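You operate a simulated robot arm through the tools that you are given. There is no shell and no other tool. Be economical: measure what you need, move in short steps, check, and stop when the job is done.

The job below is to be done with a simulated two-armed robot. You get a single attempt, and the scene is never put back.

TASK
Pick up the yellow oil can with one hand, pass it to the other hand and put it on the tray stand top. Set down upright: yellow oil can.

The check looks at the end state, three seconds after you hand in, the way a careful person would. Anything else that was tipped, shoved, dropped, spilled or broken makes it a failure.

THE ROBOT
Two 7-joint arms with two-finger parallel grippers on one trunk, on a base that drives. Base frame: it is fixed to the floor where the robot stands at the start and does not move with it; the origin is under the middle of the robot, x ahead of it, y to its left, z up. Units: mm, degrees, N and s.
The left shoulder is at the start at [50, 165, 1105], the right one opposite. With the tool pointing down near the work surface each hand reaches from about 220 to 700 mm from the robot's upright axis, wherever it stands, measured 20 degrees to its own side. Places, roughly: tray stand top (47x23 cm) [-1400, -4180, 620]. Payload 3.91 kg a hand.
The tool frame of a hand sits at the grasp point between the pads (the TCP): z along the fingers, y along the line on which they close. The tips reach 30 mm beyond it. The gripper opens to 110 mm. The fingers are 20 mm wide and 10 mm thick; the gripper's body (48 by 112 mm) begins 55 mm behind the TCP.
Orientation is that of the tool frame in the base frame, as a unit quaternion [w, x, y, z]. With the fingers straight down and closing along the base's y, the tool's x points along the base's -x, its y along +y and its z along -z.

THE INTERFACE
- The arms move only by the tool servo_tool. It takes "left_moves", "right_moves" or both (then of equal length, played together; a hand with none holds still); each is a list of rows, each a list of 7 numbers: the shift along the base's x, y, z in mm, then the turn, a rotation vector about the base's x, y, z in degrees, then the gripper command, from -1 (shut) to 1 (fully open), values between in proportion. In form: [[tx, ty, tz, ax, ay, az, jaw], ...]. A call has 1 to 8 rows; each row shifts and turns the commanded pose from where the row before left it. Each row takes 0.2 s and may step no farther than 50 mm and 8.6 degrees from the row before; otherwise, or with a gripper value out of range, the whole call is refused. Where a pose cannot be reached the arm comes as near as it can. A force on the tool above 40 N (or 10 N above the force at the start of the call, whichever is more), or a blocked arm, ends the call early, and 0.2 s more pass. The fingers move at their own pace (about 45 mm/s each) and stop on an object; they squeeze with about 20 N. The grip force told is the motor's: it shows also when the fingers shut on nothing. Time passes only in rows, and 0.2 s behind the last, so rows that do not move let the fingers close. The reply holds the time, the measured pose of the TCP, the force on the tool along the base axes, the opening and the grip force, in the units named above and with some noise, with the torque about the TCP (base axes, N m) and any sound that the robot's microphone picked up.
- Cameras (640 x 400 px; columns grow to the right, rows downward): "scene" is now at [110.3, 32.5, 1274.6]; the picture's right is [0.36, -0.93, 0.00], its down [-0.53, -0.20, -0.82] and it looks along [0.77, 0.29, -0.57] (base axes); focal length 258 px, centre (320, 200). "left" rides on the left gripper at [72, -17, -103] in its tool frame; the picture's right is [0.23, 0.97, 0.00], its down [-0.76, 0.18, -0.62] and it looks along [-0.61, 0.14, 0.78] (tool axes); focal length 222 px, centre (320, 200). "right" rides on the right gripper at [72, 17, -103] in its tool frame; the picture's right is [-0.23, 0.97, 0.00], its down [-0.76, -0.18, -0.62] and it looks along [-0.61, -0.14, 0.78] (tool axes); focal length 222 px, centre (320, 200). There is no depth. A picture from a camera that has moved, and an enlarged one, comes with that camera's place and axes in the base frame and with its lens.
- get_image(camera): a new picture of that camera. The clock stands still meanwhile.
- move_column(by): slides the trunk up (or, below 0, down) by that many mm; the arms and the scene camera ride with it, the base frame stays. It gives what a move gives, with no picture.
- steer(legs): drives the robot by 1 to 6 legs, each [ahead, left, turn to the left] in mm, mm and degrees, along the robot's own axes; the way and the turn of a leg run together, so that a leg with both is an arc; at most 1500 mm and 180 degrees a leg. The arms and the cameras ride along, it lands a little off, and it stops where it bumps. It gives what a move gives.
- pan_tilt(pan, tilt): turns the head with the scene camera to pan (to the left, within 80 degrees either way) and tilt (down, from -29 to 69), counted from straight ahead of the robot. It gives what a move gives.
- close_up(camera, box): a new picture of the part [left, top, right, bottom] of that camera's present view, enlarged. The clock stands still meanwhile.
- hand_in(): hands the job in; it is judged then, once.

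Go step by step. Nothing tells you exact positions but the pictures and the camera data: compare them with the known pose of the tool, close in by small moves and look again before you grip or let go. The budget is 120 turns and 92 pictures, counting those below and the enlarged ones. Unless the task says otherwise, let go and move clear before handing in, and close with one line.

The tools are called after "Call:" as name(argument=value, ...) on one line, values as JSON. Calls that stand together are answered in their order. servo_tool: Moves the arms, as the interface text tells. Its arguments: {"type":"object","properties":{"left_moves":{"type":"array","items":{"type":"array","items":{"type":"number"}}},"right_moves":{"type":"array","items":{"type":"array","items":{"type":"number"}}}},"required":[]} The other tools are called the same way: move_column (by) slides the trunk up or down; steer (legs) drives the base; pan_tilt (pan, tilt) turns the head that bears the scene camera; get_image (camera) takes a picture; close_up (camera, box) takes an enlarged picture of a part of a camera's view; hand_in () hands the job in.

At the start:

```text
t: 0.0
left_ee_pos: [342.5, 356.8, 1105.1]
left_orientation: [0.001, 0.0, 1.0, 0.001]
left_force: [1.4, 0.2, -0.5]
left_ft_torque: [0.01, 0.02, -0.03]
left_gripper_width: 110.1
left_grasp_force: 0.0
right_ee_pos: [353.3, -2.1, 1094.9]
right_orientation: [0.0, 0.0, 1.0, 0.0]
right_force: [0.8, -0.7, -0.4]
right_ft_torque: [0.01, -0.02, -0.04]
right_gripper_width: 109.9
right_grasp_force: 0.0
trunk travel left (down, up): [-325.0, 178.0]
robot x, y, heading: [1.4, -0.5, 0.1]
head pan, tilt: [20.9, 34.9]
```

scene: 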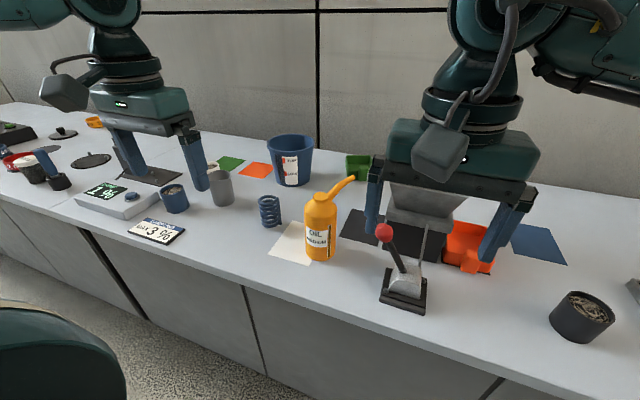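
right: 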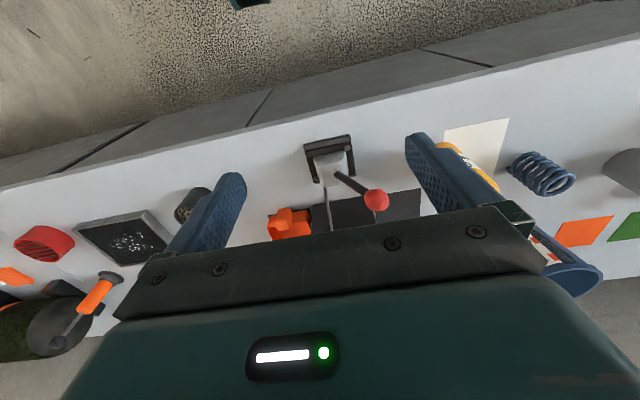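
left: 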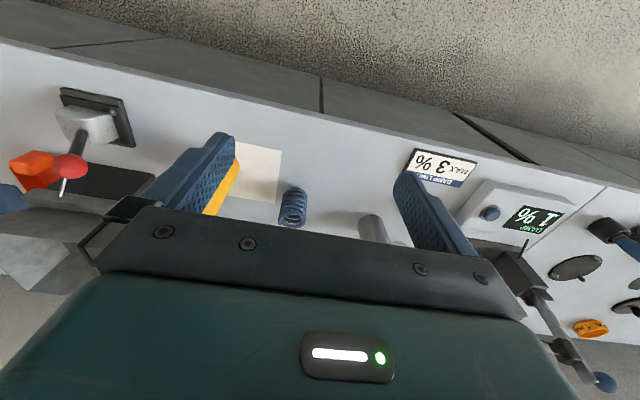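

The yellow oil can stands near the front edge of the bench, just left of the lever. I'll look closer at it to measure it.

Call:
close_up(camera="scene", box=[240, 160, 400, 280])

Call:
close_up(camera="left", box=[100, 80, 340, 240])

Call:
close_up(camera="scene", box=[60, 160, 220, 260])

```text
3.33 times, centred on (320, 220) of scene
camera zoom: at [110.3, 32.5, 1274.6], right [0.36, -0.93, 0.0], down [-0.53, -0.2, -0.82], along [0.77, 0.29, -0.57], focal length 860 px, centre (320, 133)
```

zoom: 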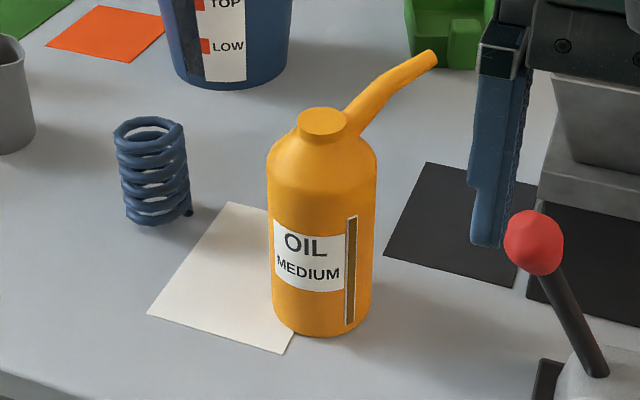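

```text
2.50 times, centred on (220, 160) of left
camera zoom: at [267.5, 340.2, 1210.2], right [-0.23, 0.97, 0.0], down [0.76, 0.18, 0.62], along [0.61, 0.14, -0.78], focal length 555 px, centre (570, 300)
```

zoom: 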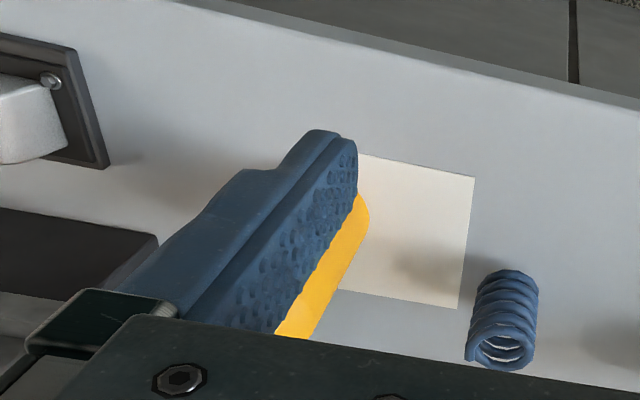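

```text
4.00 times, centred on (140, 210) of scene
camera zoom: at [110.3, 32.5, 1274.6], right [0.36, -0.93, 0.0], down [-0.53, -0.2, -0.82], along [0.77, 0.29, -0.57], focal length 1032 px, centre (1040, 160)
```

zoom: 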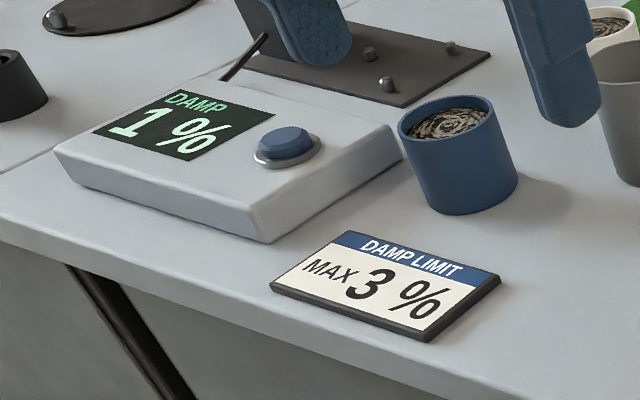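

The bench top is at z≈797. The can axis is at about (529, 189), diameter ~75 and height ~175, with the spout pointing far right. I'll bring the left hand in slanted from the left front, starting with the turn.

Call:
servo_tool(left_moves=[[5, 0, -5, 0, 0, -7.5, 1], [5, 0, -5, 0, 0, -7.5, 1], [5, 0, -5, 0, 0, -7.5, 1], [5, 0, -5, 0, 0, -7.5, 1], [5, 0, -5, -4.28, -7.42, 0, 1], [5, 0, -5, -4.28, -7.42, 0, 1], [5, 0, -5, -4.28, -7.42, 0, 1], [5, 0, -5, -4.28, -7.42, 0, 1]])

Call:
servo_tool(left_moves=[[0, 0, 0, -4.28, -7.42, 0, 1], [0, 0, 0, -4.28, -7.42, 0, 1], [0, 0, 0, -4.28, -7.42, 0, 1], [5, -10, -20, 0, 0, 0, 1], [10, -20, -20, 0, 0, 0, 1], [10, -25, -20, 0, 0, 0, 1], [10, -25, -20, 0, 0, 0, 1], [0, 0, 0, 0, 0, 0, 1]])

Call:
get_image(camera="left")

Call:
get_image(camera="scene")

```text
t: 1.8
left_ee_pos: [383.1, 358.4, 1066.6]
left_orientation: [0.286, 0.248, 0.923, -0.075]
left_force: [0.2, -0.1, 0.2]
left_ft_torque: [0.01, 0.01, 0.01]
left_gripper_width: 109.8
left_grasp_force: 0.0
right_ee_pos: [352.8, -2.8, 1095.7]
right_orientation: [0.0, 0.002, 1.0, 0.001]
right_force: [1.2, 0.3, -1.0]
right_ft_torque: [0.01, 0.0, 0.01]
right_gripper_width: 110.4
right_grasp_force: 0.0
trunk travel left (down, up): [-325.0, 178.0]
robot x, y, heading: [1.1, 2.1, 0.1]
head pan, tilt: [20.9, 34.9]
```

```text
t: 3.6
left_ee_pos: [416.1, 277.4, 985.6]
left_orientation: [0.483, 0.225, 0.837, -0.13]
left_force: [-0.5, -0.3, 0.2]
left_ft_torque: [-0.01, -0.01, -0.01]
left_gripper_width: 110.0
left_grasp_force: 0.2
right_ee_pos: [351.8, -2.8, 1094.5]
right_orientation: [0.0, 0.001, 1.0, 0.0]
right_force: [0.7, 0.1, 0.8]
right_ft_torque: [0.08, -0.03, -0.01]
right_gripper_width: 109.9
right_grasp_force: 0.1
trunk travel left (down, up): [-325.0, 178.0]
robot x, y, heading: [-0.8, 1.8, -0.1]
head pan, tilt: [20.9, 34.9]
```

```text
85 pictures are left
camera left: at [297.0, 325.5, 974.7], right [0.39, 0.9, -0.2], down [-0.05, 0.23, 0.97], along [0.92, -0.37, 0.13], focal length 222 px, centre (320, 200)
```

left: 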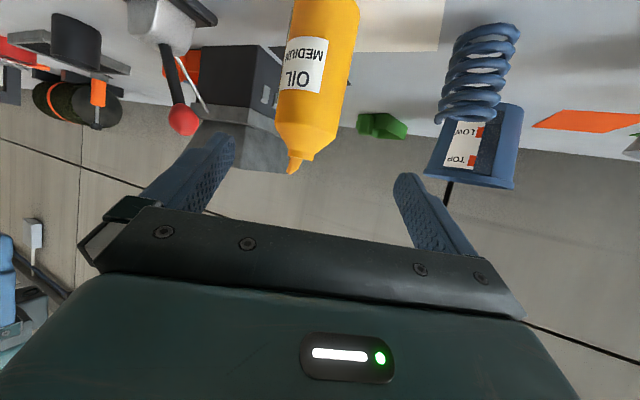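

```text
84 pictures are left
camera scene: at [110.3, 32.6, 1274.6], right [0.36, -0.93, 0.0], down [-0.53, -0.2, -0.82], along [0.77, 0.29, -0.57], focal length 258 px, centre (320, 200)
```

scene: 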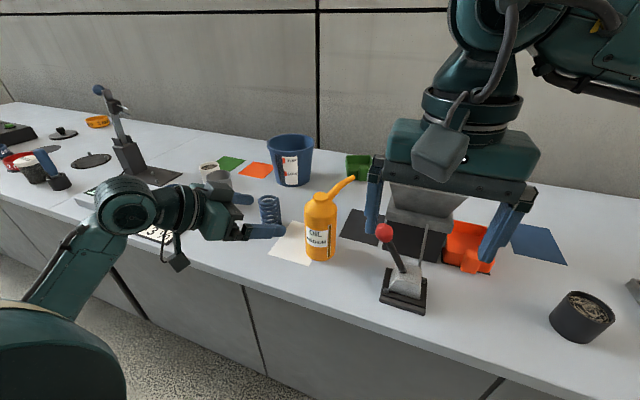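

The two views together put the can axis at about (538, 192), diameter ~76. I'll move to a point on the approach line and check.

Call:
servo_tool(left_moves=[[16, -17, -28, 0, 0, 0, 1], [16, -16, -28, 0, 0, 0, 1], [20, -12, -14, 0, 0, 0, 1], [0, 0, 0, 0, 0, 0, 1]])

Call:
get_image(camera="left")

Call:
close_up(camera="scene", box=[200, 140, 360, 280])

```text
t: 4.6
left_ee_pos: [468.2, 231.0, 915.5]
left_orientation: [0.483, 0.225, 0.836, -0.13]
left_force: [0.6, -0.5, 0.3]
left_ft_torque: [-0.01, 0.01, 0.04]
left_gripper_width: 109.7
left_grasp_force: 0.0
right_ee_pos: [352.4, -3.6, 1095.9]
right_orientation: [0.001, 0.0, 1.0, 0.001]
right_force: [0.4, 0.2, 1.2]
right_ft_torque: [-0.01, 0.02, 0.02]
right_gripper_width: 110.2
right_grasp_force: 0.1
trunk travel left (down, up): [-325.0, 178.0]
robot x, y, heading: [-0.8, 3.4, 0.0]
head pan, tilt: [20.9, 34.9]
```

```text
83 pictures are left
camera left: at [349.7, 278.5, 904.7], right [0.39, 0.9, -0.2], down [-0.05, 0.23, 0.97], along [0.92, -0.37, 0.13], focal length 222 px, centre (320, 200)
```

left: 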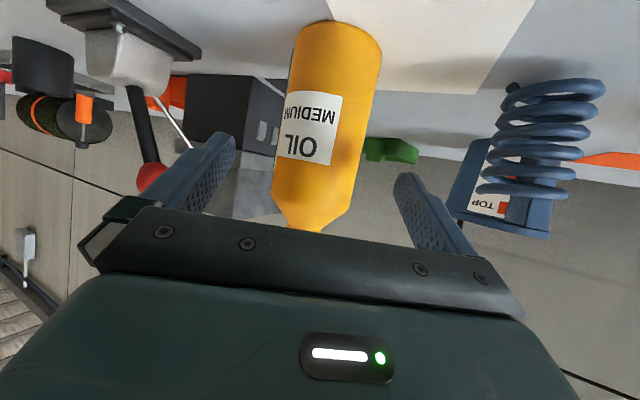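

```text
2.86 times, centred on (280, 210) of scene
camera zoom: at [110.3, 32.6, 1274.6], right [0.36, -0.93, 0.0], down [-0.53, -0.2, -0.82], along [0.77, 0.29, -0.57], focal length 737 px, centre (434, 171)
```

zoom: 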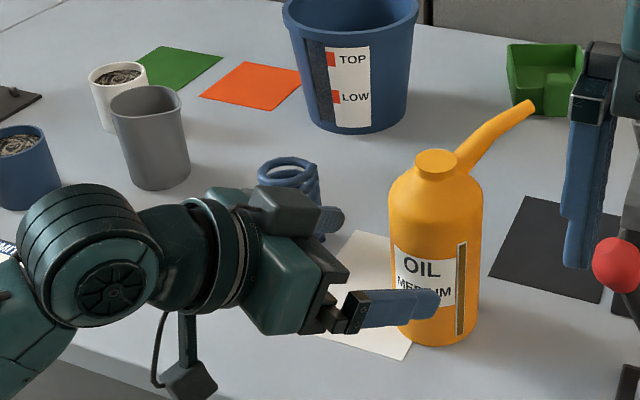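

The can is centred between the fingers. I'll advance along the tool axis and close.

Call:
servo_tool(left_moves=[[20, -11.5, -13, 0, 0, 0, 1], [20, -11.5, -13, 0, 0, 0, 1], [20, -11.5, -13, 0, 0, 0, 1], [0, 0, 0, 0, 0, 0, 1]])

Call:
get_image(camera="left")

Call:
close_up(camera="scene", box=[200, 140, 360, 280])

```text
t: 5.6
left_ee_pos: [531.0, 196.2, 876.1]
left_orientation: [0.483, 0.224, 0.836, -0.129]
left_force: [-0.1, 0.0, -0.7]
left_ft_torque: [-0.03, 0.0, 0.04]
left_gripper_width: 110.1
left_grasp_force: 0.1
right_ee_pos: [351.3, -2.5, 1095.8]
right_orientation: [0.0, 0.0, 1.0, 0.0]
right_force: [0.0, -0.2, -0.4]
right_ft_torque: [-0.03, -0.05, 0.02]
right_gripper_width: 109.8
right_grasp_force: 0.2
trunk travel left (down, up): [-325.0, 178.0]
robot x, y, heading: [-3.4, 0.8, 0.2]
head pan, tilt: [20.9, 34.9]
```

```text
81 pictures are left
camera left: at [411.0, 243.5, 866.1], right [0.39, 0.9, -0.2], down [-0.05, 0.23, 0.97], along [0.92, -0.37, 0.13], focal length 222 px, centre (320, 200)
```

left: 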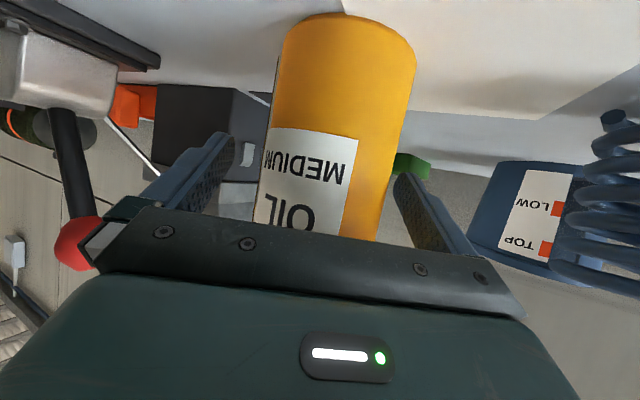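

```text
2.86 times, centred on (280, 210) of scene
camera zoom: at [110.3, 32.6, 1274.6], right [0.36, -0.93, 0.0], down [-0.53, -0.2, -0.82], along [0.77, 0.29, -0.57], focal length 737 px, centre (434, 171)
```

zoom: 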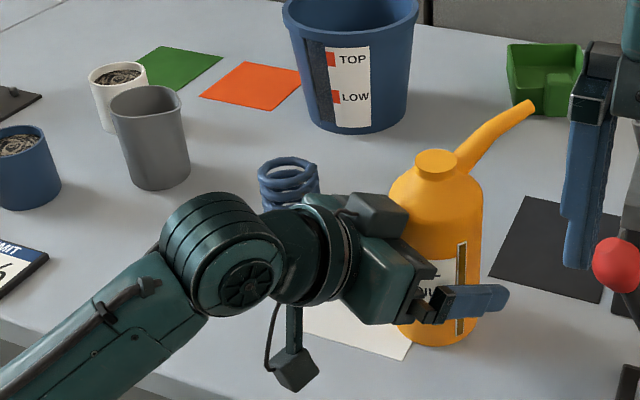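

The hand now straddles the can, so I'll close it.

Call:
servo_tool(left_moves=[[0, 0, 0, 0, 0, 0, -1], [0, 0, 0, 0, 0, 0, -1], [0, 0, 0, 0, 0, 0, -1], [0, 0, 0, 0, 0, 0, -1], [0, 0, 0, 0, 0, 0, -1]])

Call:
close_up(camera="scene", box=[200, 140, 360, 280])

```text
t: 6.8
left_ee_pos: [530.4, 195.4, 877.1]
left_orientation: [0.483, 0.224, 0.837, -0.128]
left_force: [1.9, 1.5, 1.1]
left_ft_torque: [-0.01, -0.03, 0.02]
left_gripper_width: 73.1
left_grasp_force: 20.3
right_ee_pos: [351.5, -2.2, 1096.7]
right_orientation: [0.0, 0.001, 1.0, 0.0]
right_force: [0.2, 1.4, 0.0]
right_ft_torque: [0.0, 0.01, 0.0]
right_gripper_width: 109.8
right_grasp_force: 0.1
trunk travel left (down, up): [-325.0, 178.0]
robot x, y, heading: [-0.4, 0.1, 0.1]
head pan, tilt: [20.9, 34.9]
```

```text
2.86 times, centred on (280, 210) of scene
camera zoom: at [110.4, 32.7, 1274.6], right [0.36, -0.93, 0.0], down [-0.53, -0.2, -0.82], along [0.77, 0.29, -0.57], focal length 737 px, centre (434, 171)
```

zoom: 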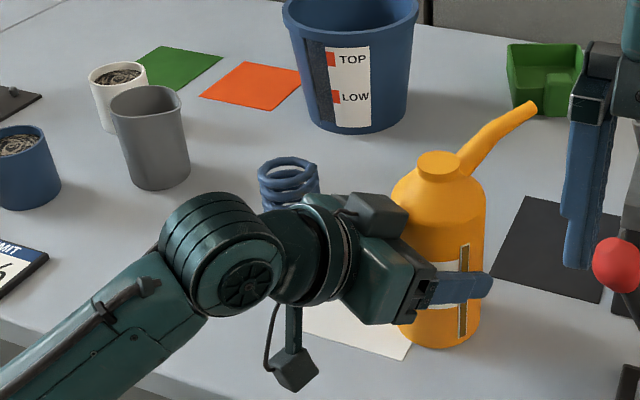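

It's gripped at 73 mm. I'll lift gently and check.

Call:
servo_tool(left_moves=[[0, 0, 8, 0, 0, 0, -1], [0, 0, 12, 0, 0, 0, -1], [0, 0, 20, 0, 0, 0, -1], [0, 0, 20, 0, 0, 0, -1], [0, 0, 20, 0, 0, 0, -1], [0, 0, 20, 0, 0, 0, -1], [0, 0, 0, 0, 0, 0, -1]])

Call:
get_image(camera="scene")

Call:
get_image(camera="left")

```text
t: 8.4
left_ee_pos: [529.9, 196.8, 976.5]
left_orientation: [0.482, 0.224, 0.837, -0.129]
left_force: [0.5, -0.4, -4.0]
left_ft_torque: [0.04, 0.05, 0.03]
left_gripper_width: 72.7
left_grasp_force: 20.2
right_ee_pos: [352.7, -2.3, 1094.8]
right_orientation: [-0.001, 0.001, 1.0, -0.001]
right_force: [-0.4, -0.2, -0.1]
right_ft_torque: [0.02, 0.05, 0.01]
right_gripper_width: 109.9
right_grasp_force: 0.1
trunk travel left (down, up): [-325.0, 178.0]
robot x, y, heading: [0.5, 2.6, -0.1]
head pan, tilt: [20.9, 34.9]
```

```text
78 pictures are left
camera scene: at [110.7, 32.7, 1274.5], right [0.36, -0.93, 0.0], down [-0.53, -0.2, -0.82], along [0.77, 0.29, -0.57], focal length 258 px, centre (320, 200)
```

scene: 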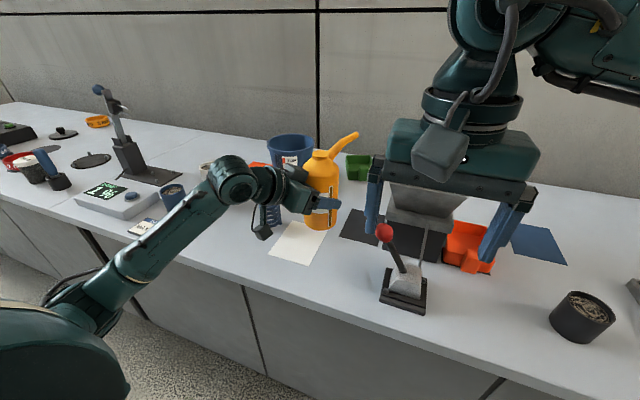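

```text
77 pictures are left
camera left: at [409.1, 245.5, 966.6], right [0.39, 0.9, -0.2], down [-0.05, 0.23, 0.97], along [0.92, -0.37, 0.13], focal length 222 px, centre (320, 200)
```

left: 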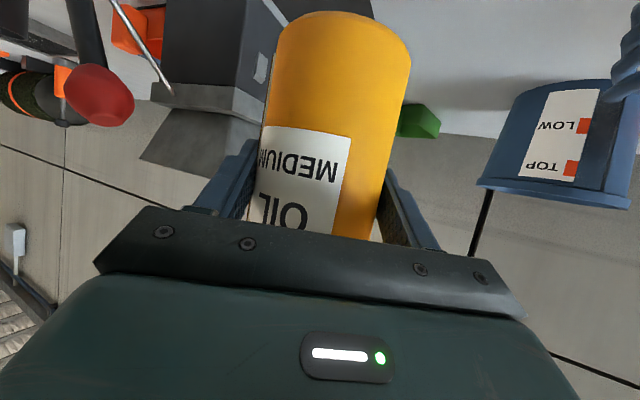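

The can lifted cleanly and is upright. I'll look around to plan the drive before backing off.

Call:
pan_tilt(pan=-80, tilt=20)

Call:
get_image(camera="scene")

Call:
pan_tilt(pan=80, tilt=20)

Call:
get_image(camera="scene")

```text
t: 10.2
left_ee_pos: [528.6, 198.1, 976.6]
left_orientation: [0.482, 0.224, 0.837, -0.129]
left_force: [-0.1, 1.0, -4.1]
left_ft_torque: [0.01, 0.06, -0.01]
left_gripper_width: 72.9
left_grasp_force: 20.0
right_ee_pos: [353.1, -2.8, 1095.2]
right_orientation: [-0.001, 0.001, 1.0, 0.0]
right_force: [-0.5, -0.4, -0.1]
right_ft_torque: [0.0, -0.01, 0.03]
right_gripper_width: 109.9
right_grasp_force: 0.1
trunk travel left (down, up): [-325.0, 178.0]
robot x, y, heading: [1.3, 2.2, 0.0]
head pan, tilt: [-80.0, 20.0]
```

```text
76 pictures are left
camera scene: at [44.6, -90.5, 1298.3], right [-0.98, -0.17, 0.0], down [-0.06, 0.34, -0.94], along [0.16, -0.93, -0.34], focal length 258 px, centre (320, 200)
```

scene: 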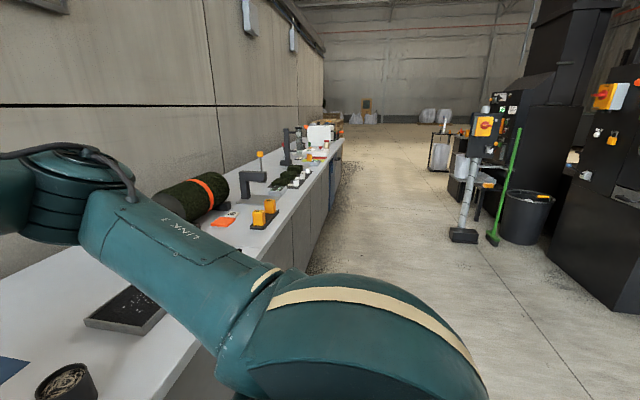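

```text
t: 12.6
left_ee_pos: [528.8, 196.3, 976.4]
left_orientation: [0.483, 0.224, 0.837, -0.13]
left_force: [0.0, 0.1, -3.9]
left_ft_torque: [0.01, 0.03, 0.02]
left_gripper_width: 72.8
left_grasp_force: 20.6
right_ee_pos: [352.2, -2.8, 1094.4]
right_orientation: [-0.001, 0.001, 1.0, 0.0]
right_force: [-0.9, 0.8, 0.2]
right_ft_torque: [0.01, -0.01, -0.01]
right_gripper_width: 109.9
right_grasp_force: 0.0
trunk travel left (down, up): [-325.0, 178.0]
robot x, y, heading: [-0.6, -0.4, 0.1]
head pan, tilt: [80.0, 20.0]
```

```text
75 pictures are left
camera scene: at [44.6, 92.9, 1298.3], right [0.98, -0.17, 0.0], down [-0.06, -0.34, -0.94], along [0.16, 0.93, -0.34], focal length 258 px, centre (320, 200)
```

scene: 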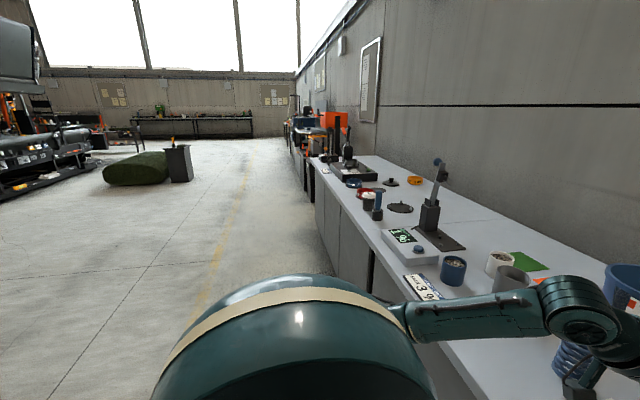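

The aisle is clear; the stand is about 4 m to the right beyond a post. I'll back off the bench a bit, then do the hand-over in free air.

Call:
steer(legs=[[-450, 0, 0]])

Call:
pan_tilt(pan=0, tilt=40)

Call:
get_image(camera="scene")

```text
t: 15.4
left_ee_pos: [72.8, 198.7, 977.4]
left_orientation: [0.483, 0.223, 0.837, -0.129]
left_force: [0.0, 0.2, -4.2]
left_ft_torque: [0.04, 0.05, -0.03]
left_gripper_width: 73.2
left_grasp_force: 19.7
right_ee_pos: [-102.2, -2.0, 1094.4]
right_orientation: [0.0, -0.001, 1.0, 0.0]
right_force: [-0.7, -0.1, 0.3]
right_ft_torque: [-0.01, -0.01, 0.0]
right_gripper_width: 110.1
right_grasp_force: 0.1
trunk travel left (down, up): [-325.0, 178.0]
robot x, y, heading: [-457.9, -1.5, 0.3]
head pan, tilt: [80.0, 20.0]
```

```text
t: 16.9
left_ee_pos: [72.4, 198.8, 976.3]
left_orientation: [0.483, 0.223, 0.837, -0.129]
left_force: [0.5, -0.6, -4.1]
left_ft_torque: [0.04, 0.05, -0.01]
left_gripper_width: 72.9
left_grasp_force: 19.8
right_ee_pos: [-100.9, -2.0, 1095.8]
right_orientation: [-0.001, -0.002, 1.0, -0.001]
right_force: [1.1, -0.2, 0.7]
right_ft_torque: [-0.01, 0.04, -0.01]
right_gripper_width: 109.9
right_grasp_force: 0.0
trunk travel left (down, up): [-325.0, 178.0]
robot x, y, heading: [-454.4, 0.5, 0.1]
head pan, tilt: [0.0, 40.0]
```

```text
74 pictures are left
camera scene: at [-341.4, 0.8, 1266.9], right [0.01, -1.0, 0.0], down [-0.64, 0.0, -0.77], along [0.77, 0.0, -0.64], focal length 258 px, centre (320, 200)
```

scene: 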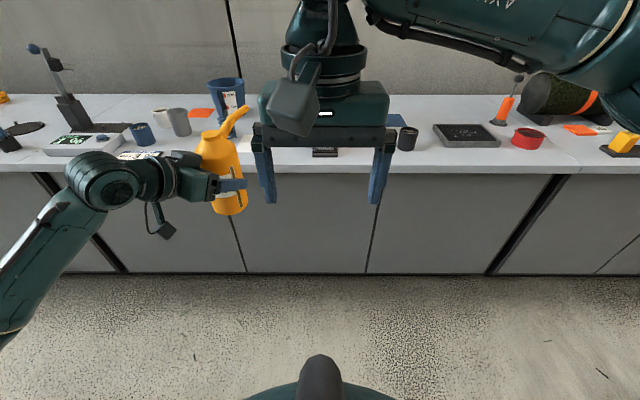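

Now I'll swing the right hand out and turn it to point inward from the right, while the left hand holds.

Call:
servo_tool(right_moves=[[0, -20, 0, 0, 0, 7.78, 1], [0, -20, 0, 0, 0, 7.78, 1], [0, -20, 0, 0, 0, 7.78, 1], [5, -20, -5, 0, 0, 7.78, 1], [5, -20, -5, 0, 0, 7.78, 1], [5, -20, -5, 0, 0, 7.78, 1], [5, -15, -5, 0, 0, 7.78, 1], [5, -15, -5, 0, 0, 7.78, 1]])

Call:
servo_tool(right_moves=[[0, 0, 0, 0, 0, 7.78, 1], [0, 0, 0, 8.05, -2.93, 0, 1], [0, 0, 0, 8.05, -2.93, 0, 1], [0, 0, 0, 8.05, -2.93, 0, 1], [0, 0, 0, 8.05, -2.93, 0, 1], [0, 0, 0, 8.05, -2.93, 0, 1], [0, 0, 0, 8.05, -2.93, 0, 1], [0, 0, 0, 8.05, -2.93, 0, 1]])

Call:
get_image(camera="scene")

```text
t: 18.7
left_ee_pos: [72.2, 200.0, 976.5]
left_orientation: [0.483, 0.223, 0.837, -0.13]
left_force: [-0.7, 1.2, -4.1]
left_ft_torque: [0.01, 0.05, 0.01]
left_gripper_width: 73.0
left_grasp_force: 19.8
right_ee_pos: [-77.8, -152.9, 1070.3]
right_orientation: [-0.001, -0.519, 0.855, 0.001]
right_force: [0.0, 0.1, 0.0]
right_ft_torque: [-0.02, -0.03, -0.01]
right_gripper_width: 110.0
right_grasp_force: 0.0
trunk travel left (down, up): [-325.0, 178.0]
robot x, y, heading: [-457.2, -3.0, 0.2]
head pan, tilt: [0.0, 40.0]
```

```text
t: 20.5
left_ee_pos: [72.8, 197.8, 976.8]
left_orientation: [0.482, 0.222, 0.838, -0.128]
left_force: [-0.7, 0.2, -4.3]
left_ft_torque: [0.01, 0.07, 0.03]
left_gripper_width: 73.2
left_grasp_force: 19.9
right_ee_pos: [-71.2, -108.7, 1100.6]
right_orientation: [0.263, -0.54, 0.777, 0.188]
right_force: [0.5, -0.1, -0.3]
right_ft_torque: [0.02, -0.02, -0.01]
right_gripper_width: 110.2
right_grasp_force: 0.1
right hand out of reach, approached as far as the arm can: row 3, 4, 5, 6, 7, 8
trunk travel left (down, up): [-325.0, 178.0]
robot x, y, heading: [-456.6, -2.5, 0.6]
head pan, tilt: [0.0, 40.0]
```

```text
73 pictures are left
camera scene: at [-341.3, 0.8, 1266.8], right [0.0, -1.0, 0.0], down [-0.64, 0.0, -0.77], along [0.77, 0.0, -0.64], focal length 258 px, centre (320, 200)
```

scene: 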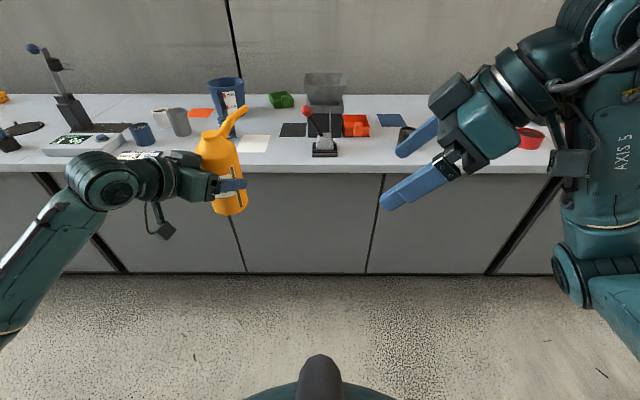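

The turn isn't fully reachable there, so I'll move the right hand toward the pre-hand-over point and see if it is.

Call:
servo_tool(right_moves=[[10, 20, -15, 0, 0, 0, 0.67], [10, 20, -15, 0, 0, 0, 0.67], [10, 25, -15, 0, 0, 0, 0.67], [10, 25, -15, 0, 0, 0, 0.67], [10, 25, -12, 0, 0, 0, 0.67], [7, 25, 0, 0, 0, 0, 0.67]])

Call:
get_image(camera="scene")

```text
t: 21.9
left_ee_pos: [74.3, 199.9, 976.3]
left_orientation: [0.483, 0.222, 0.837, -0.128]
left_force: [-0.1, 0.5, -3.7]
left_ft_torque: [0.03, 0.04, 0.0]
left_gripper_width: 73.1
left_grasp_force: 20.5
right_ee_pos: [-12.2, 33.0, 1028.2]
right_orientation: [0.263, -0.54, 0.777, 0.189]
right_force: [-0.2, 0.1, 0.4]
right_ft_torque: [-0.02, 0.02, 0.01]
right_gripper_width: 91.9
right_grasp_force: 0.1
trunk travel left (down, up): [-325.0, 178.0]
robot x, y, heading: [-451.8, -2.4, 0.1]
head pan, tilt: [0.0, 40.0]
```

```text
72 pictures are left
camera scene: at [-341.3, 1.0, 1266.8], right [0.0, -1.0, 0.0], down [-0.64, 0.0, -0.77], along [0.77, 0.0, -0.64], focal length 258 px, centre (320, 200)
```

scene: 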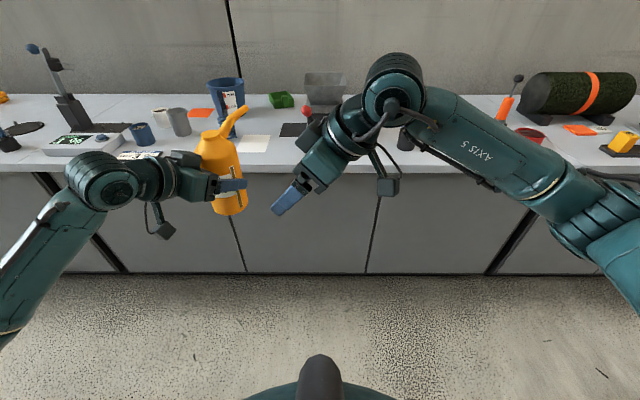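

Reachable here; I'll finish the tilt by the remaining 22° at the pre-grasp point.

Call:
servo_tool(right_moves=[[0, -5, -5, 6.95, -2.53, 0, 0.67], [0, -5, -5, 6.95, -2.53, 0, 0.67], [0, -5, -5, 6.95, -2.53, 0, 0.67], [0, -5, -5, 0, 0, 0, 0.67]])

```text
t: 22.9
left_ee_pos: [72.6, 198.3, 976.5]
left_orientation: [0.483, 0.223, 0.837, -0.129]
left_force: [0.1, -0.5, -4.2]
left_ft_torque: [0.02, 0.05, -0.02]
left_gripper_width: 72.9
left_grasp_force: 20.5
right_ee_pos: [-13.9, 11.2, 1008.1]
right_orientation: [0.406, -0.494, 0.712, 0.29]
right_force: [0.1, 0.1, 0.1]
right_ft_torque: [-0.04, -0.01, -0.02]
right_gripper_width: 92.0
right_grasp_force: 0.0
trunk travel left (down, up): [-325.0, 178.0]
robot x, y, heading: [-457.2, -1.7, 0.5]
head pan, tilt: [0.0, 40.0]
```

Orientation is right. I'll bring the left hand with the can to the hand-over place, turning it 15° away from the right hand.

Call:
servo_tool(left_moves=[[-5, -10, 0, 0, 0, -5, -1], [-10, -15, 0, 0, 0, -5, -1], [-10, -15, 0, 0, 0, -5, -1], [-10, -15, 0, 0, 0, 0, -1], [-10, -15, 0, 0, 0, 0, -1], [-10, -15, 0, 0, 0, 0, -1], [-8, -17, 0, 0, 0, 0, -1], [0, 0, 0, 0, 0, 0, -1]], right_moves=[[-5, -15, -10, 0, 0, 0, 0.67], [0, 0, 0, 0, 0, 0, 0.67], [0, 0, 0, 0, 0, 0, 0.67], [0, 0, 0, 0, 0, 0, 0.67], [0, 0, 0, 0, 0, 0, 0.67], [0, 0, 0, 0, 0, 0, 0.67], [0, 0, 0, 0, 0, 0, 0.67], [0, 0, 0, 0, 0, 0, 0.67]])

Call:
get_image(camera="right")

Call:
close_up(camera="scene", box=[160, 60, 420, 240])

Call:
get_image(camera="left")

```text
t: 24.7
left_ee_pos: [11.5, 97.1, 977.5]
left_orientation: [0.462, 0.329, 0.801, -0.19]
left_force: [0.1, -0.1, -4.2]
left_ft_torque: [0.01, 0.03, 0.03]
left_gripper_width: 73.0
left_grasp_force: 20.1
right_ee_pos: [-18.8, -4.4, 997.7]
right_orientation: [0.407, -0.494, 0.712, 0.29]
right_force: [0.8, -0.9, 0.3]
right_ft_torque: [0.01, 0.06, -0.02]
right_gripper_width: 92.1
right_grasp_force: 0.1
trunk travel left (down, up): [-325.0, 178.0]
robot x, y, heading: [-451.8, -2.9, 0.3]
head pan, tilt: [0.0, 40.0]
```

```text
71 pictures are left
camera right: at [-77.8, -116.5, 987.7], right [-0.87, 0.44, 0.21], down [0.12, -0.21, 0.97], along [0.47, 0.87, 0.13], focal length 222 px, centre (320, 200)
```

right: 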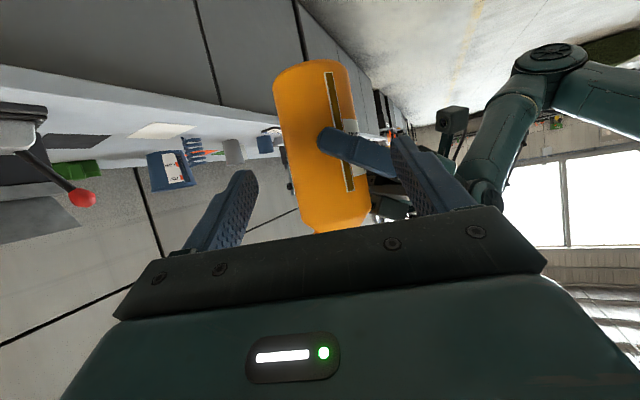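

```text
2.22 times, centred on (290, 150) of scene
camera zoom: at [-341.4, 0.7, 1266.9], right [0.0, -1.0, 0.0], down [-0.64, 0.0, -0.77], along [0.77, 0.0, -0.64], focal length 573 px, centre (387, 311)
```

zoom: 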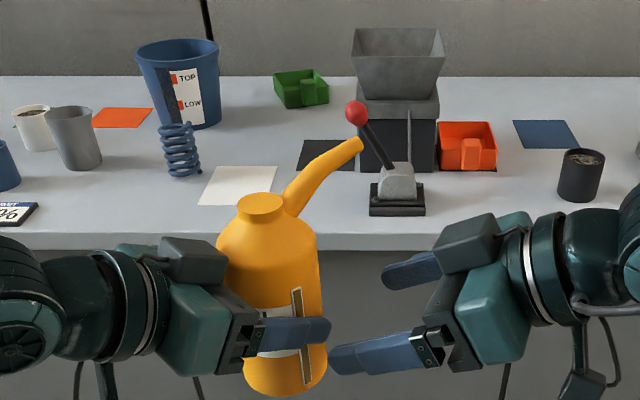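

```text
69 pictures are left
camera left: at [-92.0, 173.5, 966.9], right [0.6, 0.77, -0.2], down [0.01, 0.24, 0.97], along [0.8, -0.59, 0.13], focal length 222 px, centre (320, 200)
```

left: 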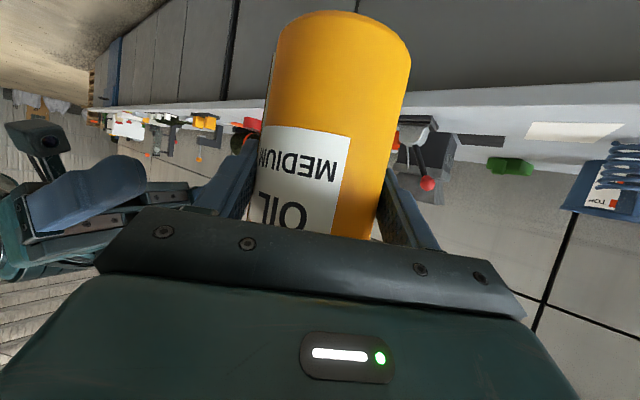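

The can is centred in the right gripper, and the left finger sits above where the right fingers will land. I'll approach partway.

Call:
servo_tool(right_moves=[[8.8, 24.4, -15, 0, 0, 0, 0.67], [8.8, 24.4, -15, 0, 0, 0, 0.67], [2.9, 8.1, -5, 0, 0, 0, 0.67], [0, 0, 0, 0, 0, 0, 0.67]])

Call:
get_image(camera="right")

Call:
close_up(camera="scene", box=[160, 60, 420, 240])

```text
t: 25.7
left_ee_pos: [10.9, 98.0, 977.5]
left_orientation: [0.461, 0.33, 0.801, -0.19]
left_force: [-0.7, 0.2, -4.6]
left_ft_torque: [0.03, 0.02, 0.02]
left_gripper_width: 73.0
left_grasp_force: 19.8
right_ee_pos: [0.4, 53.3, 963.3]
right_orientation: [0.406, -0.494, 0.712, 0.289]
right_force: [0.2, 0.1, -0.6]
right_ft_torque: [0.01, -0.02, -0.01]
right_gripper_width: 92.1
right_grasp_force: 0.1
trunk travel left (down, up): [-325.0, 178.0]
robot x, y, heading: [-451.3, 1.3, 0.4]
head pan, tilt: [0.0, 40.0]
```

```text
68 pictures are left
camera right: at [-57.6, -60.1, 952.3], right [-0.87, 0.44, 0.21], down [0.12, -0.21, 0.97], along [0.47, 0.87, 0.13], focal length 222 px, centre (320, 200)
```

right: 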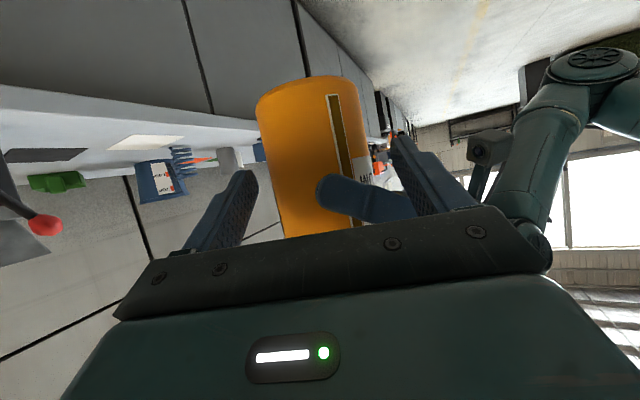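

```text
2.22 times, centred on (290, 150) of scene
camera zoom: at [-341.4, 0.6, 1266.9], right [0.0, -1.0, 0.0], down [-0.64, 0.0, -0.77], along [0.77, 0.0, -0.64], focal length 573 px, centre (387, 311)
```

zoom: 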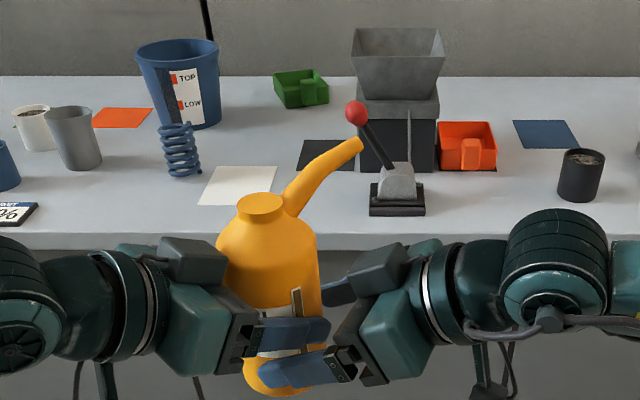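

Gap between the two hands' fingers is about 15 mm vertically. I'll advance the final 40 mm.

Call:
servo_tool(right_moves=[[5.8, 16.3, -8, 0, 0, 0, 0.67], [5.8, 16.3, -9, 0, 0, 0, 0.67], [0, 0, 0, 0, 0, 0, 0.67]])

Call:
get_image(camera="right")

Call:
close_up(camera="scene", box=[160, 60, 420, 240])

```text
t: 26.5
left_ee_pos: [11.8, 98.0, 976.4]
left_orientation: [0.462, 0.329, 0.802, -0.189]
left_force: [1.5, 6.2, -5.6]
left_ft_torque: [-0.13, 0.06, 0.03]
left_gripper_width: 72.9
left_grasp_force: 19.9
right_ee_pos: [12.3, 85.4, 946.2]
right_orientation: [0.406, -0.494, 0.712, 0.29]
right_force: [-0.4, -6.2, 1.0]
right_ft_torque: [0.36, -0.1, -0.02]
right_gripper_width: 91.8
right_grasp_force: 0.0
trunk travel left (down, up): [-325.0, 178.0]
robot x, y, heading: [-456.6, -1.9, 0.3]
head pan, tilt: [0.0, 40.0]
```

```text
66 pictures are left
camera right: at [-46.4, -27.5, 934.8], right [-0.87, 0.44, 0.21], down [0.12, -0.21, 0.97], along [0.47, 0.87, 0.13], focal length 222 px, centre (320, 200)
```

right: 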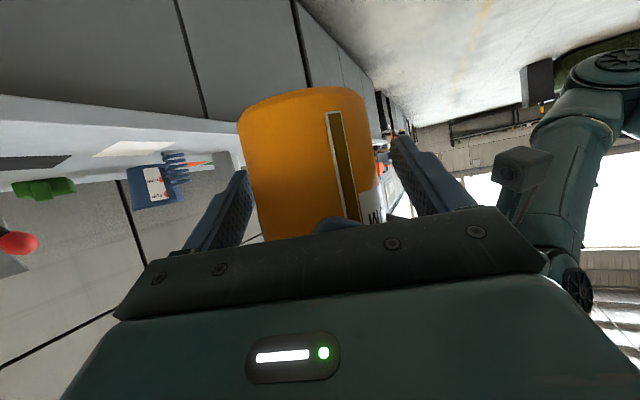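

```text
2.22 times, centred on (290, 150) of scene
camera zoom: at [-341.4, 0.6, 1266.9], right [0.0, -1.0, 0.0], down [-0.64, 0.0, -0.77], along [0.77, 0.0, -0.64], focal length 573 px, centre (387, 311)
```

zoom: 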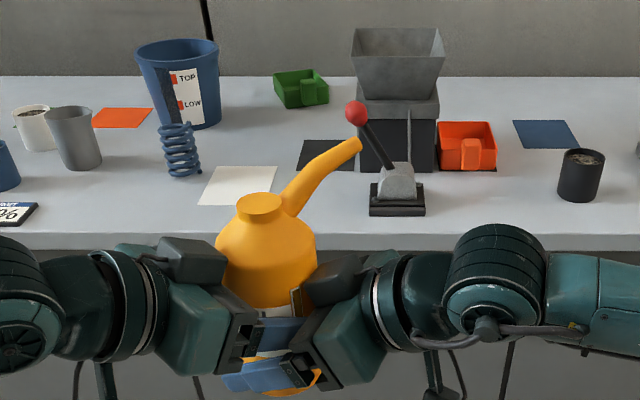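

I overshot by about 8 mm and the palm touches the left finger (6 N). I'll back off slightly.

Call:
servo_tool(right_moves=[[-2.6, -7.3, 4, 0, 0, 0, 0.67], [0, 0, 0, 0, 0, 0, 0.67]])

```text
t: 27.1
left_ee_pos: [11.1, 97.7, 976.5]
left_orientation: [0.463, 0.33, 0.8, -0.191]
left_force: [0.1, 0.0, -5.0]
left_ft_torque: [0.02, 0.03, 0.0]
left_gripper_width: 73.0
left_grasp_force: 19.6
right_ee_pos: [8.8, 77.8, 949.6]
right_orientation: [0.407, -0.494, 0.711, 0.29]
right_force: [-0.9, -0.3, 0.6]
right_ft_torque: [-0.02, 0.05, 0.01]
right_gripper_width: 92.0
right_grasp_force: 0.0
trunk travel left (down, up): [-325.0, 178.0]
robot x, y, heading: [-452.9, 0.4, 0.3]
head pan, tilt: [0.0, 40.0]
```

Contact cleared. I'll shift 3 mm to centre and close the right hand.

Call:
servo_tool(right_moves=[[2.5, -1, 0, 0, 0, 0, 0.67], [0, 0, 0, 0, 0, 0, 0.3], [0, 0, 0, 0, 0, 0, -1], [0, 0, 0, 0, 0, 0, -1], [0, 0, 0, 0, 0, 0, -1], [0, 0, 0, 0, 0, 0, -1]])

Call:
get_image(camera="right")

```text
t: 28.5
left_ee_pos: [12.3, 97.5, 978.3]
left_orientation: [0.462, 0.33, 0.801, -0.19]
left_force: [14.4, -0.3, 5.2]
left_ft_torque: [-0.19, 1.39, 0.65]
left_gripper_width: 72.9
left_grasp_force: 20.2
right_ee_pos: [10.3, 76.7, 948.7]
right_orientation: [0.406, -0.495, 0.712, 0.29]
right_force: [-14.6, 0.9, -9.8]
right_ft_torque: [0.05, -1.77, -0.31]
right_gripper_width: 78.6
right_grasp_force: 19.8
trunk travel left (down, up): [-325.0, 178.0]
robot x, y, heading: [-453.9, 0.9, 0.5]
head pan, tilt: [0.0, 40.0]
```

```text
64 pictures are left
camera right: at [-47.9, -35.5, 937.6], right [-0.87, 0.44, 0.21], down [0.12, -0.21, 0.97], along [0.47, 0.87, 0.13], focal length 222 px, centre (320, 200)
```

right: 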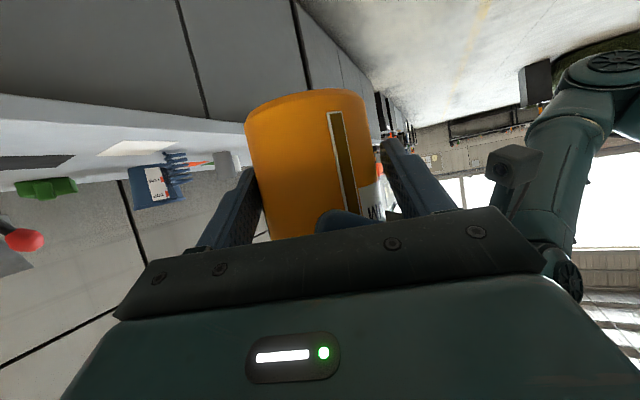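

The right hand stopped at 78.6 mm with a side load of about 14 N, so its finger root is pressing on the left finger rather than the can. I'll reopen, go lower and a bit further back, and retry.

Call:
servo_tool(right_moves=[[0, 0, 0, 0, 0, 0, 0.67], [0, 0, 0, 0, 0, 0, 0.67], [-0.5, -5, -7.5, 0, 0, 0, 0.67], [0, 0, -2, 0, 0, 0, 0.67], [0, 0, 0, 0, 0, 0, 0.67]])

Call:
get_image(camera="right")

Call:
close_up(camera="scene", box=[220, 150, 340, 230])

```text
t: 29.7
left_ee_pos: [12.5, 97.6, 978.1]
left_orientation: [0.461, 0.33, 0.802, -0.19]
left_force: [0.0, 0.4, -4.0]
left_ft_torque: [0.03, 0.02, 0.01]
left_gripper_width: 73.1
left_grasp_force: 20.2
right_ee_pos: [11.9, 71.5, 938.9]
right_orientation: [0.407, -0.495, 0.711, 0.29]
right_force: [0.1, -0.2, -0.5]
right_ft_torque: [0.01, 0.01, 0.03]
right_gripper_width: 92.0
right_grasp_force: 0.1
trunk travel left (down, up): [-325.0, 178.0]
robot x, y, heading: [-457.5, 1.4, 0.5]
head pan, tilt: [0.0, 40.0]
```

```text
63 pictures are left
camera right: at [-46.9, -40.9, 928.8], right [-0.87, 0.44, 0.21], down [0.12, -0.21, 0.97], along [0.47, 0.87, 0.13], focal length 222 px, centre (320, 200)
```

right: 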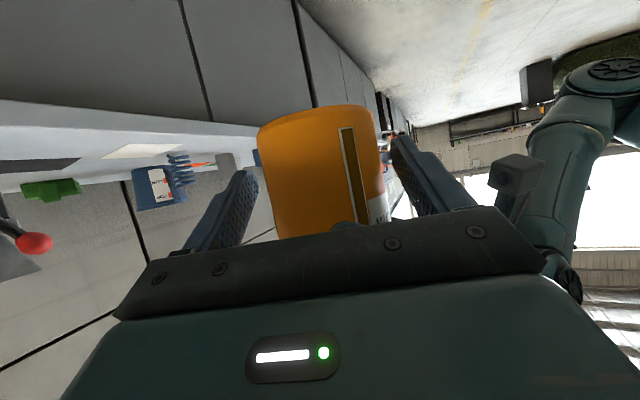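

```text
5.00 times, centred on (280, 190) of scene
camera zoom: at [-341.4, 0.6, 1266.9], right [0.0, -1.0, 0.0], down [-0.64, 0.0, -0.77], along [0.77, 0.0, -0.64], focal length 1289 px, centre (520, 250)
```

zoom: 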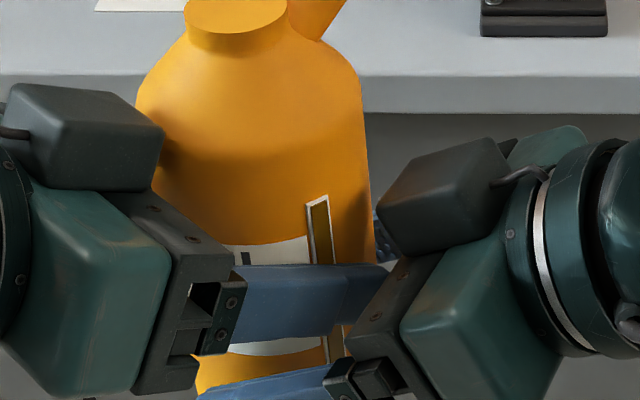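

Now I'll recentre by 3 mm and close again.

Call:
servo_tool(right_moves=[[-2.4, 0.8, 0, 0, 0, 0, 0.67], [0, 0, 0, 0, 0, 0, 0.3], [0, 0, 0, 0, 0, 0, -1], [0, 0, 0, 0, 0, 0, -1], [0, 0, 0, 0, 0, 0, -1], [0, 0, 0, 0, 0, 0, -1]])

Call:
get_image(camera="right")

Call:
close_up(camera="scene", box=[220, 150, 340, 230])

```text
t: 31.1
left_ee_pos: [10.0, 96.6, 976.4]
left_orientation: [0.462, 0.33, 0.801, -0.19]
left_force: [-8.8, 3.4, -1.8]
left_ft_torque: [0.11, 0.74, -0.3]
left_gripper_width: 73.1
left_grasp_force: 19.6
right_ee_pos: [10.7, 71.7, 939.1]
right_orientation: [0.406, -0.495, 0.711, 0.29]
right_force: [9.1, -3.4, 0.9]
right_ft_torque: [0.02, -0.35, 0.09]
right_gripper_width: 73.1
right_grasp_force: 20.0
trunk travel left (down, up): [-325.0, 178.0]
robot x, y, heading: [-456.4, -3.7, 0.2]
head pan, tilt: [0.0, 40.0]
```

```text
61 pictures are left
camera right: at [-48.6, -40.2, 928.8], right [-0.87, 0.44, 0.21], down [0.12, -0.21, 0.97], along [0.47, 0.87, 0.13], focal length 222 px, centre (320, 200)
```

right: 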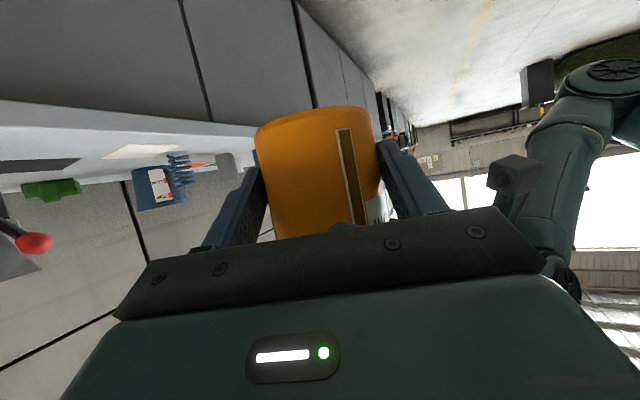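

```text
5.00 times, centred on (280, 190) of scene
camera zoom: at [-341.4, 0.6, 1266.9], right [0.0, -1.0, 0.0], down [-0.64, 0.0, -0.77], along [0.77, 0.0, -0.64], focal length 1289 px, centre (520, 250)
```

zoom: 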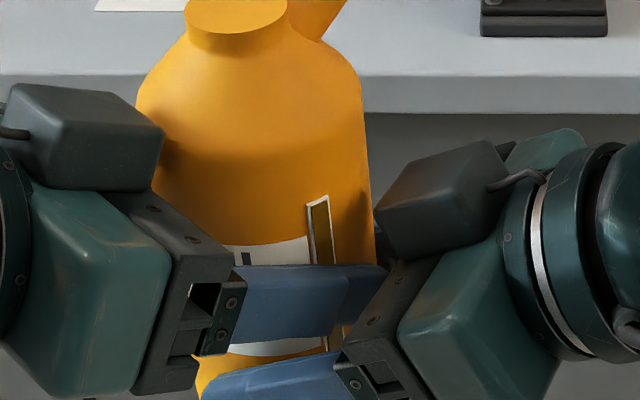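

Both hands grip the can at 73.1 mm. I'll relieve the ~9 N cross load by a small shift before letting go with the left.

Call:
servo_tool(right_moves=[[1.5, -0.5, 0, 0, 0, 0, -1], [0, 0, 0, 0, 0, 0, -1]])

```text
t: 31.7
left_ee_pos: [11.1, 98.2, 976.5]
left_orientation: [0.462, 0.331, 0.801, -0.191]
left_force: [-6.5, 2.0, -1.5]
left_ft_torque: [0.07, 0.78, -0.37]
left_gripper_width: 72.9
left_grasp_force: 20.0
right_ee_pos: [9.5, 72.5, 940.4]
right_orientation: [0.406, -0.494, 0.712, 0.289]
right_force: [6.5, -2.6, -0.3]
right_ft_torque: [0.01, -0.51, 0.21]
right_gripper_width: 73.1
right_grasp_force: 20.1
trunk travel left (down, up): [-325.0, 178.0]
robot x, y, heading: [-452.2, -2.3, 0.3]
head pan, tilt: [0.0, 40.0]
```

Call:
servo_tool(right_moves=[[2, -0.7, 0, 0, 0, 0, -1], [0, 0, 0, 0, 0, 0, -1]])

```text
t: 32.3
left_ee_pos: [12.5, 97.8, 976.7]
left_orientation: [0.463, 0.329, 0.801, -0.189]
left_force: [4.1, -0.1, -0.6]
left_ft_torque: [0.06, 0.5, -0.26]
left_gripper_width: 73.3
left_grasp_force: 20.3
right_ee_pos: [11.4, 73.7, 940.2]
right_orientation: [0.406, -0.495, 0.711, 0.291]
right_force: [-4.5, 0.2, 0.2]
right_ft_torque: [-0.09, -0.64, 0.37]
right_gripper_width: 73.3
right_grasp_force: 20.1
trunk travel left (down, up): [-325.0, 178.0]
robot x, y, heading: [-455.4, -0.7, 0.2]
head pan, tilt: [0.0, 40.0]
```

Load is small. I'll open the left hand slightly to 81 mm so it doesn't push the right palm, and check that the can stays put.

Call:
servo_tool(left_moves=[[0, 0, 0, 0, 0, 0, 0.4], [0, 0, 0, 0, 0, 0, 0.47], [0, 0, 0, 0, 0, 0, 0.47]])

Call:
close_up(camera="scene", box=[160, 60, 420, 240])

Call:
get_image(camera="left")

```text
t: 33.1
left_ee_pos: [11.4, 96.4, 977.1]
left_orientation: [0.463, 0.329, 0.801, -0.19]
left_force: [0.6, 0.3, 0.3]
left_ft_torque: [0.01, 0.02, -0.02]
left_gripper_width: 80.9
left_grasp_force: 0.0
right_ee_pos: [14.2, 72.1, 939.7]
right_orientation: [0.406, -0.494, 0.712, 0.29]
right_force: [-0.3, -1.1, -0.5]
right_ft_torque: [-0.07, 0.02, -0.01]
right_gripper_width: 73.1
right_grasp_force: 19.7
trunk travel left (down, up): [-325.0, 178.0]
robot x, y, heading: [-455.1, -1.6, 0.2]
head pan, tilt: [0.0, 40.0]
```

```text
2.22 times, centred on (290, 150) of scene
camera zoom: at [-341.4, 0.6, 1266.9], right [0.0, -1.0, 0.0], down [-0.64, 0.0, -0.77], along [0.77, 0.0, -0.64], focal length 573 px, centre (387, 311)
```

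zoom: 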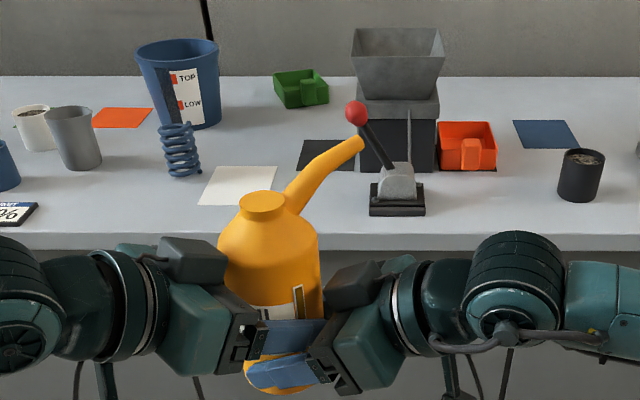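

```text
58 pictures are left
camera left: at [-91.9, 173.7, 966.9], right [0.6, 0.77, -0.2], down [0.01, 0.24, 0.97], along [0.8, -0.59, 0.13], focal length 222 px, centre (320, 200)
```

left: 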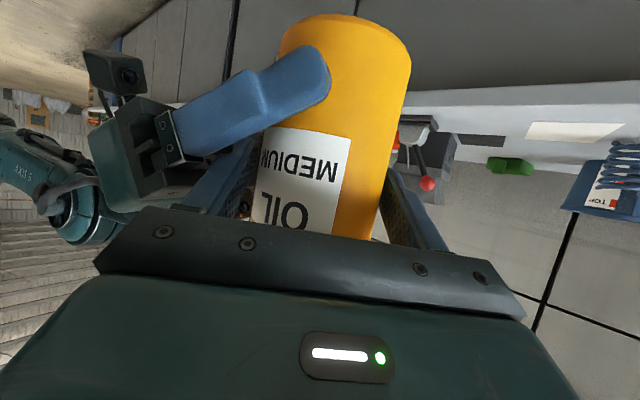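

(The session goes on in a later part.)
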